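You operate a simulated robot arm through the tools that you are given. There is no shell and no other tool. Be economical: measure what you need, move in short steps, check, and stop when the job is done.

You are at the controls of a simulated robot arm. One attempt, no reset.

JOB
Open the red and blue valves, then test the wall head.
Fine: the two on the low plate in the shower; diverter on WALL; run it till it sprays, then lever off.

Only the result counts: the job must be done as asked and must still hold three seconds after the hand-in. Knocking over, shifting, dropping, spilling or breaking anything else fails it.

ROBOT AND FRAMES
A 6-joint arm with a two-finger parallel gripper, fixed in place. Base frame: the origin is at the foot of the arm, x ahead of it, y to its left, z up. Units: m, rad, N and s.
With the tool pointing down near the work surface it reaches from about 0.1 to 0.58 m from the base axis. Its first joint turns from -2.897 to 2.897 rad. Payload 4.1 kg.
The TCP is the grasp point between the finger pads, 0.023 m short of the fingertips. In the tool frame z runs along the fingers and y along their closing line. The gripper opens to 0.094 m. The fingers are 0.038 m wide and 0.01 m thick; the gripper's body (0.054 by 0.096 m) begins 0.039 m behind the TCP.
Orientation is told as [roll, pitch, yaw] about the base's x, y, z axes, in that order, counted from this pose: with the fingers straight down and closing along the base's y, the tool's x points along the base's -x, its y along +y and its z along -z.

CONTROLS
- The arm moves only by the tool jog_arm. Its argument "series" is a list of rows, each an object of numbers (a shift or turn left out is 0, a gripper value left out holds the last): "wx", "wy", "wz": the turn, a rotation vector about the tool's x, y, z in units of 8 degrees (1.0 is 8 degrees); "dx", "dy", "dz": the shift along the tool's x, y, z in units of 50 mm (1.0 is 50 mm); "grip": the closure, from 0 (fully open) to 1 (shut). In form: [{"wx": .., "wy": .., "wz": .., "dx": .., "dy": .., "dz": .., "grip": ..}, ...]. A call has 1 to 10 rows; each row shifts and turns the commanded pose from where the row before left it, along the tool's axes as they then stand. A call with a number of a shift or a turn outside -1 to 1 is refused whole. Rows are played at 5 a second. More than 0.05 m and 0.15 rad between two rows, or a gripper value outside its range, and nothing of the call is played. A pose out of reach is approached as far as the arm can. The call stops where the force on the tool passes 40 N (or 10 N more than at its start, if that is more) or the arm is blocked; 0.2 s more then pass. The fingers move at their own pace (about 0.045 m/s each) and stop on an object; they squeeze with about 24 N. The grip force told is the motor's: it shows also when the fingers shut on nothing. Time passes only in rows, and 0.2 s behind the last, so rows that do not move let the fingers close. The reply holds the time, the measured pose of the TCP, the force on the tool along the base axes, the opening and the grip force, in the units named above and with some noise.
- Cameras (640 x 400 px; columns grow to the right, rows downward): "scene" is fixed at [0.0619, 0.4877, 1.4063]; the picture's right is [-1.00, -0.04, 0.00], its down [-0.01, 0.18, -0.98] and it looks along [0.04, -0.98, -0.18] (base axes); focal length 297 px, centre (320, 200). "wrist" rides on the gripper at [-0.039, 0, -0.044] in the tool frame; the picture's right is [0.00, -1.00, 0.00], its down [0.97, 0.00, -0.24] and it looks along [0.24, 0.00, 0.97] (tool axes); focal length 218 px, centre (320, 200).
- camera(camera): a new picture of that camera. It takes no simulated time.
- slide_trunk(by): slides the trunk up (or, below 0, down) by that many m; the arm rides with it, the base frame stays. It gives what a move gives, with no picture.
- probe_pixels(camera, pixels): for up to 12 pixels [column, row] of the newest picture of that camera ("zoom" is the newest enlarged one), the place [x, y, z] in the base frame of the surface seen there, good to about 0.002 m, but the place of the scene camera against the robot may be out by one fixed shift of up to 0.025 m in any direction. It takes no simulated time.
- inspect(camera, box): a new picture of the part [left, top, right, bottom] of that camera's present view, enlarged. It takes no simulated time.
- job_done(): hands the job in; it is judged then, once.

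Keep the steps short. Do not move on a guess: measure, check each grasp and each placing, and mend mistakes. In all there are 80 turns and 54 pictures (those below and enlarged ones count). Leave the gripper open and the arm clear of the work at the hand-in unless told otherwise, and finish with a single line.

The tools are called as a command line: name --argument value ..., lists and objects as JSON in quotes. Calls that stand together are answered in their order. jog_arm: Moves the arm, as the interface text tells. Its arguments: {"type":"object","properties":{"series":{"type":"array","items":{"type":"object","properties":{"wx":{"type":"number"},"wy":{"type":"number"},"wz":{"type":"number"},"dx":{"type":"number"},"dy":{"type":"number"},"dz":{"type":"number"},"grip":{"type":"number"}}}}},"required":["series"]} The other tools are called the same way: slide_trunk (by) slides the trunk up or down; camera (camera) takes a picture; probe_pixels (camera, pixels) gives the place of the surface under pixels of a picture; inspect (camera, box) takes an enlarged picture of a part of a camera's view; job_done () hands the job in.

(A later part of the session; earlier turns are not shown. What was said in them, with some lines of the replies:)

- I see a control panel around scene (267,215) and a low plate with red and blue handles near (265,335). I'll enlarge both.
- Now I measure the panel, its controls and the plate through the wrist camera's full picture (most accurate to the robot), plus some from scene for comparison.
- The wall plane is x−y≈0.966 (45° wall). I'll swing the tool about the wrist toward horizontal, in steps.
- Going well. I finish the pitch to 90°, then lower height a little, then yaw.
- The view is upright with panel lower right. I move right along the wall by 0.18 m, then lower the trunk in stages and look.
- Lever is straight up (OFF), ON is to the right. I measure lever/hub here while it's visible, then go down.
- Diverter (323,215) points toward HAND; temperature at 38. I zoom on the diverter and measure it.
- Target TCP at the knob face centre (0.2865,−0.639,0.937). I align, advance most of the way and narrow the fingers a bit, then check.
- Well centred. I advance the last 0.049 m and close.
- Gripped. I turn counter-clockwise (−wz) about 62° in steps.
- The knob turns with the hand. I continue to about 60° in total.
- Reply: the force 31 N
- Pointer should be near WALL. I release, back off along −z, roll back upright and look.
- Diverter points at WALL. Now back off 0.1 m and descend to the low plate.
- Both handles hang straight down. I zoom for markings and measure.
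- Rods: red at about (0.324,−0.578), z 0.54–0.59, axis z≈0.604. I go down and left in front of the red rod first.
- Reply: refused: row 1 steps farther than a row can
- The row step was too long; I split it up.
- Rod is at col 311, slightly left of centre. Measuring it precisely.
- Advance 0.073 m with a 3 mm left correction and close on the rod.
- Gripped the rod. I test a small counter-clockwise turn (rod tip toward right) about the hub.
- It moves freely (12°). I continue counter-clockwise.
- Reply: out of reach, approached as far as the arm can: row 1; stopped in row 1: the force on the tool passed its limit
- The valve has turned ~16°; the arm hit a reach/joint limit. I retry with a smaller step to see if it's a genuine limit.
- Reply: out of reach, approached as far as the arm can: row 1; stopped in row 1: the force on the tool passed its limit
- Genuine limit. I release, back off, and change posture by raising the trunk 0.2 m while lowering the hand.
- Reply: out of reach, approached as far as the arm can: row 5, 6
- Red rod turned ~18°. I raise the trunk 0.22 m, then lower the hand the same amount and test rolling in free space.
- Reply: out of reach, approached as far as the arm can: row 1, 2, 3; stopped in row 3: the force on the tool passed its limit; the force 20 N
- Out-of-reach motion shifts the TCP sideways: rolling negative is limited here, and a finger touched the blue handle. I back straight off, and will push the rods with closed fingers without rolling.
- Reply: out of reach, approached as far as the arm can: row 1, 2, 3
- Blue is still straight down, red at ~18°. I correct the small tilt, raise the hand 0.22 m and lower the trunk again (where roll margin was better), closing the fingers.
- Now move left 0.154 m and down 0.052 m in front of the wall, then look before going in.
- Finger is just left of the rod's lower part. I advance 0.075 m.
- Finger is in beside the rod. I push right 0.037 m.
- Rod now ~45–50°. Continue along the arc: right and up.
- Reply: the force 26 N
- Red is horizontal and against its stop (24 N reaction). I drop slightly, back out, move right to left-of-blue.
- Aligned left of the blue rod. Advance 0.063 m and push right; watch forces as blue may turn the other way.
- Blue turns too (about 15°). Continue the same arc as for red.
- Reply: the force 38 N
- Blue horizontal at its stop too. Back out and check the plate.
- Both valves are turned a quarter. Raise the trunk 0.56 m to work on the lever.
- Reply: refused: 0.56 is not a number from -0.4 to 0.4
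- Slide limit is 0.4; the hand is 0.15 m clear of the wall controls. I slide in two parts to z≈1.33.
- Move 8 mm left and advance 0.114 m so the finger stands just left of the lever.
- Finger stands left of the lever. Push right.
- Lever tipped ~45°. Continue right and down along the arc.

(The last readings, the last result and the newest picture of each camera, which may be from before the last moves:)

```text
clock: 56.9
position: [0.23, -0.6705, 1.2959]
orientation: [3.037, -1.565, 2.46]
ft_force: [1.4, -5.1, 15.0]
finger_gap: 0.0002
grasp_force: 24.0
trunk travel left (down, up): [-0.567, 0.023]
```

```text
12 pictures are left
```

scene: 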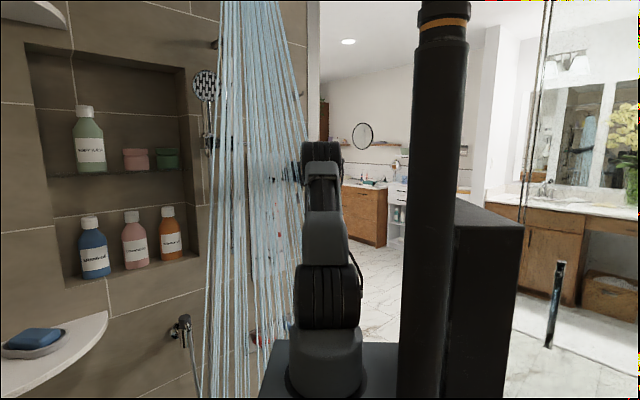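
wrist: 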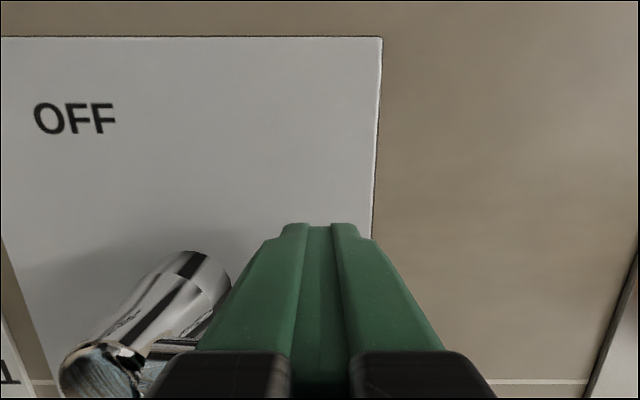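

Water is spraying with the diverter on WALL. I back out 0.06 m, go below the lever, and look.

jog_arm --series '[{"dx": -0.1}, {"dz": -0.6}, {"dz": -0.6}, {"dx": 0.65}, {"dx": 0.65}]'

camera --camera "wrist"

```text
clock: 58.1
position: [0.1887, -0.6283, 1.2308]
orientation: [1.029, -1.567, -1.814]
ft_force: [0.1, 0.1, 0.8]
finger_gap: 0.0
grasp_force: 23.9
trunk travel left (down, up): [-0.567, 0.023]
```

```text
11 pictures are left
```

wrist: 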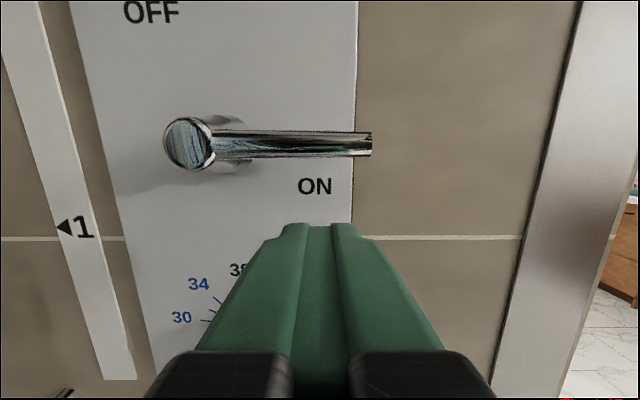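

Lever is at ON. Advance 0.06 m below it, then push it up halfway.

jog_arm --series '[{"dz": 0.6}, {"dz": 0.6}, {"dx": -0.3}, {"dx": -0.2, "dy": -0.05}, {"dx": -0.22, "dy": -0.06}, {"dx": -0.29, "dy": 0.045}, {"dx": -0.29, "dy": 0.045}]'

camera --camera "wrist"

```text
clock: 59.7
position: [0.2302, -0.6711, 1.2977]
orientation: [1.179, -1.568, -1.966]
ft_force: [0.2, -0.3, 0.1]
finger_gap: 0.0003
grasp_force: 24.2
trunk travel left (down, up): [-0.567, 0.023]
```

```text
10 pictures are left
```

wrist: 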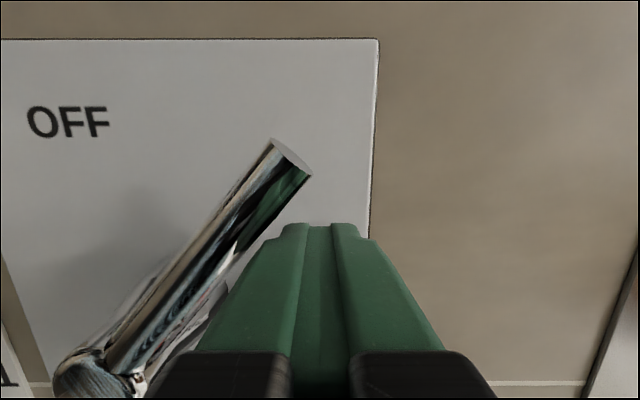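

Lever is at ~45°. Continue up-left to the OFF stop.

jog_arm --series '[{"dx": -0.23, "dy": 0.2}, {"dx": -0.23, "dy": 0.2}, {"dx": -0.11, "dy": 0.22}, {"dx": -0.11, "dy": 0.2}, {"dy": 0.1}, {"dy": 0.06}]'

camera --camera "wrist"

```text
clock: 61.1
position: [0.2604, -0.6387, 1.329]
orientation: [1.362, -1.566, -2.154]
ft_force: [-12.4, -4.8, 0.1]
finger_gap: 0.0003
grasp_force: 24.7
trunk travel left (down, up): [-0.567, 0.023]
```

```text
9 pictures are left
```

wrist: 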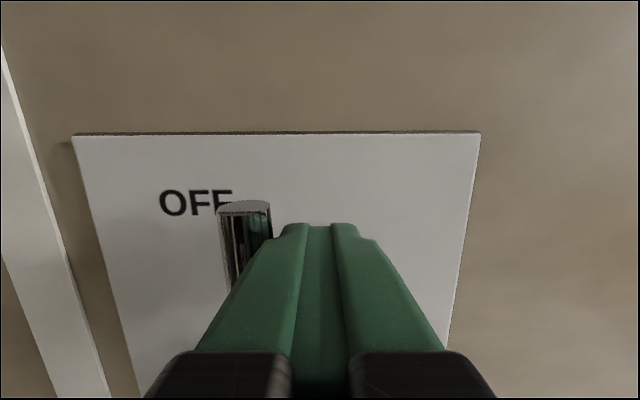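

Lever is upright against the OFF stop (12 N). I ease off right, back out, open the gripper and check everything.

jog_arm --series '[{"dy": -0.15}, {"dz": -0.7}, {"dz": -0.7}, {"dz": -0.7, "grip": 0}, {"dz": -0.7}, {"dz": -0.5}, {"grip": 0}, {"grip": 0}]'

camera --camera "wrist"

camera --camera "scene"

```text
clock: 62.9
position: [0.142, -0.5246, 1.3306]
orientation: [1.149, -1.566, -1.932]
ft_force: [-0.2, 0.6, 0.1]
finger_gap: 0.0938
grasp_force: 0.0
trunk travel left (down, up): [-0.567, 0.023]
```

```text
8 pictures are left
```

wrist: 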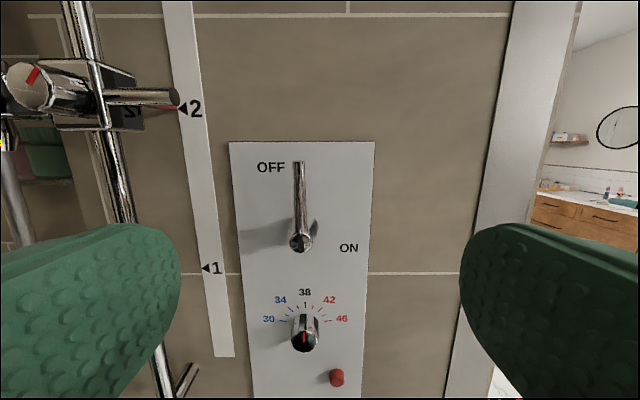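

```text
7 pictures are left
```

scene: 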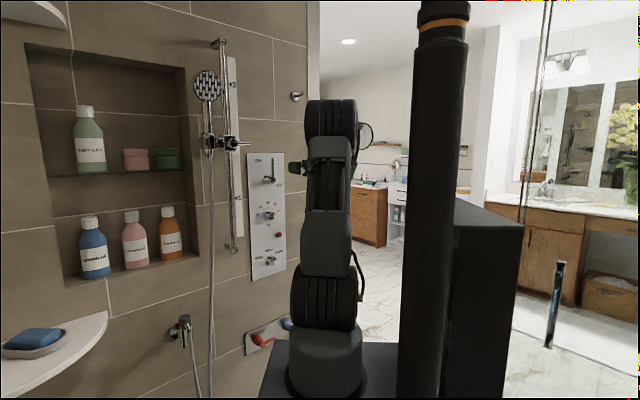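

Water is off, lever at OFF, gripper clear and open. One last zoom on diverter and valves.

inspect --camera "scene" --box '[236, 230, 316, 360]'

```text
3.08 times, centred on (276, 295) of scene
```

zoom: 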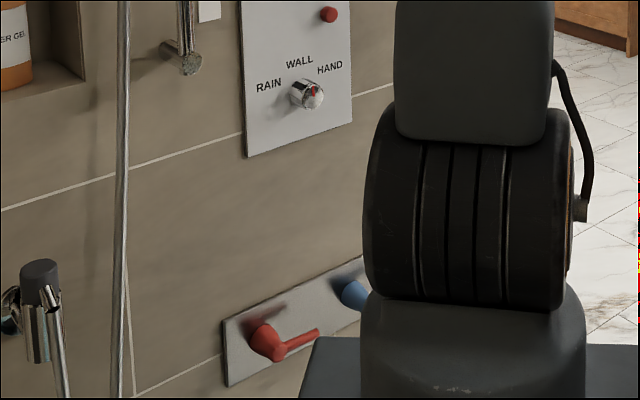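

Valves are open, the diverter is on WALL, the lever is off and nothing was disturbed. Handing in.

job_done

```text
The job is handed in.
```

Done: red and blue valves turned a quarter to open, diverter set to WALL, water run until it sprayed (the head itself was out of view), lever back at OFF, arm clear with the gripper open.
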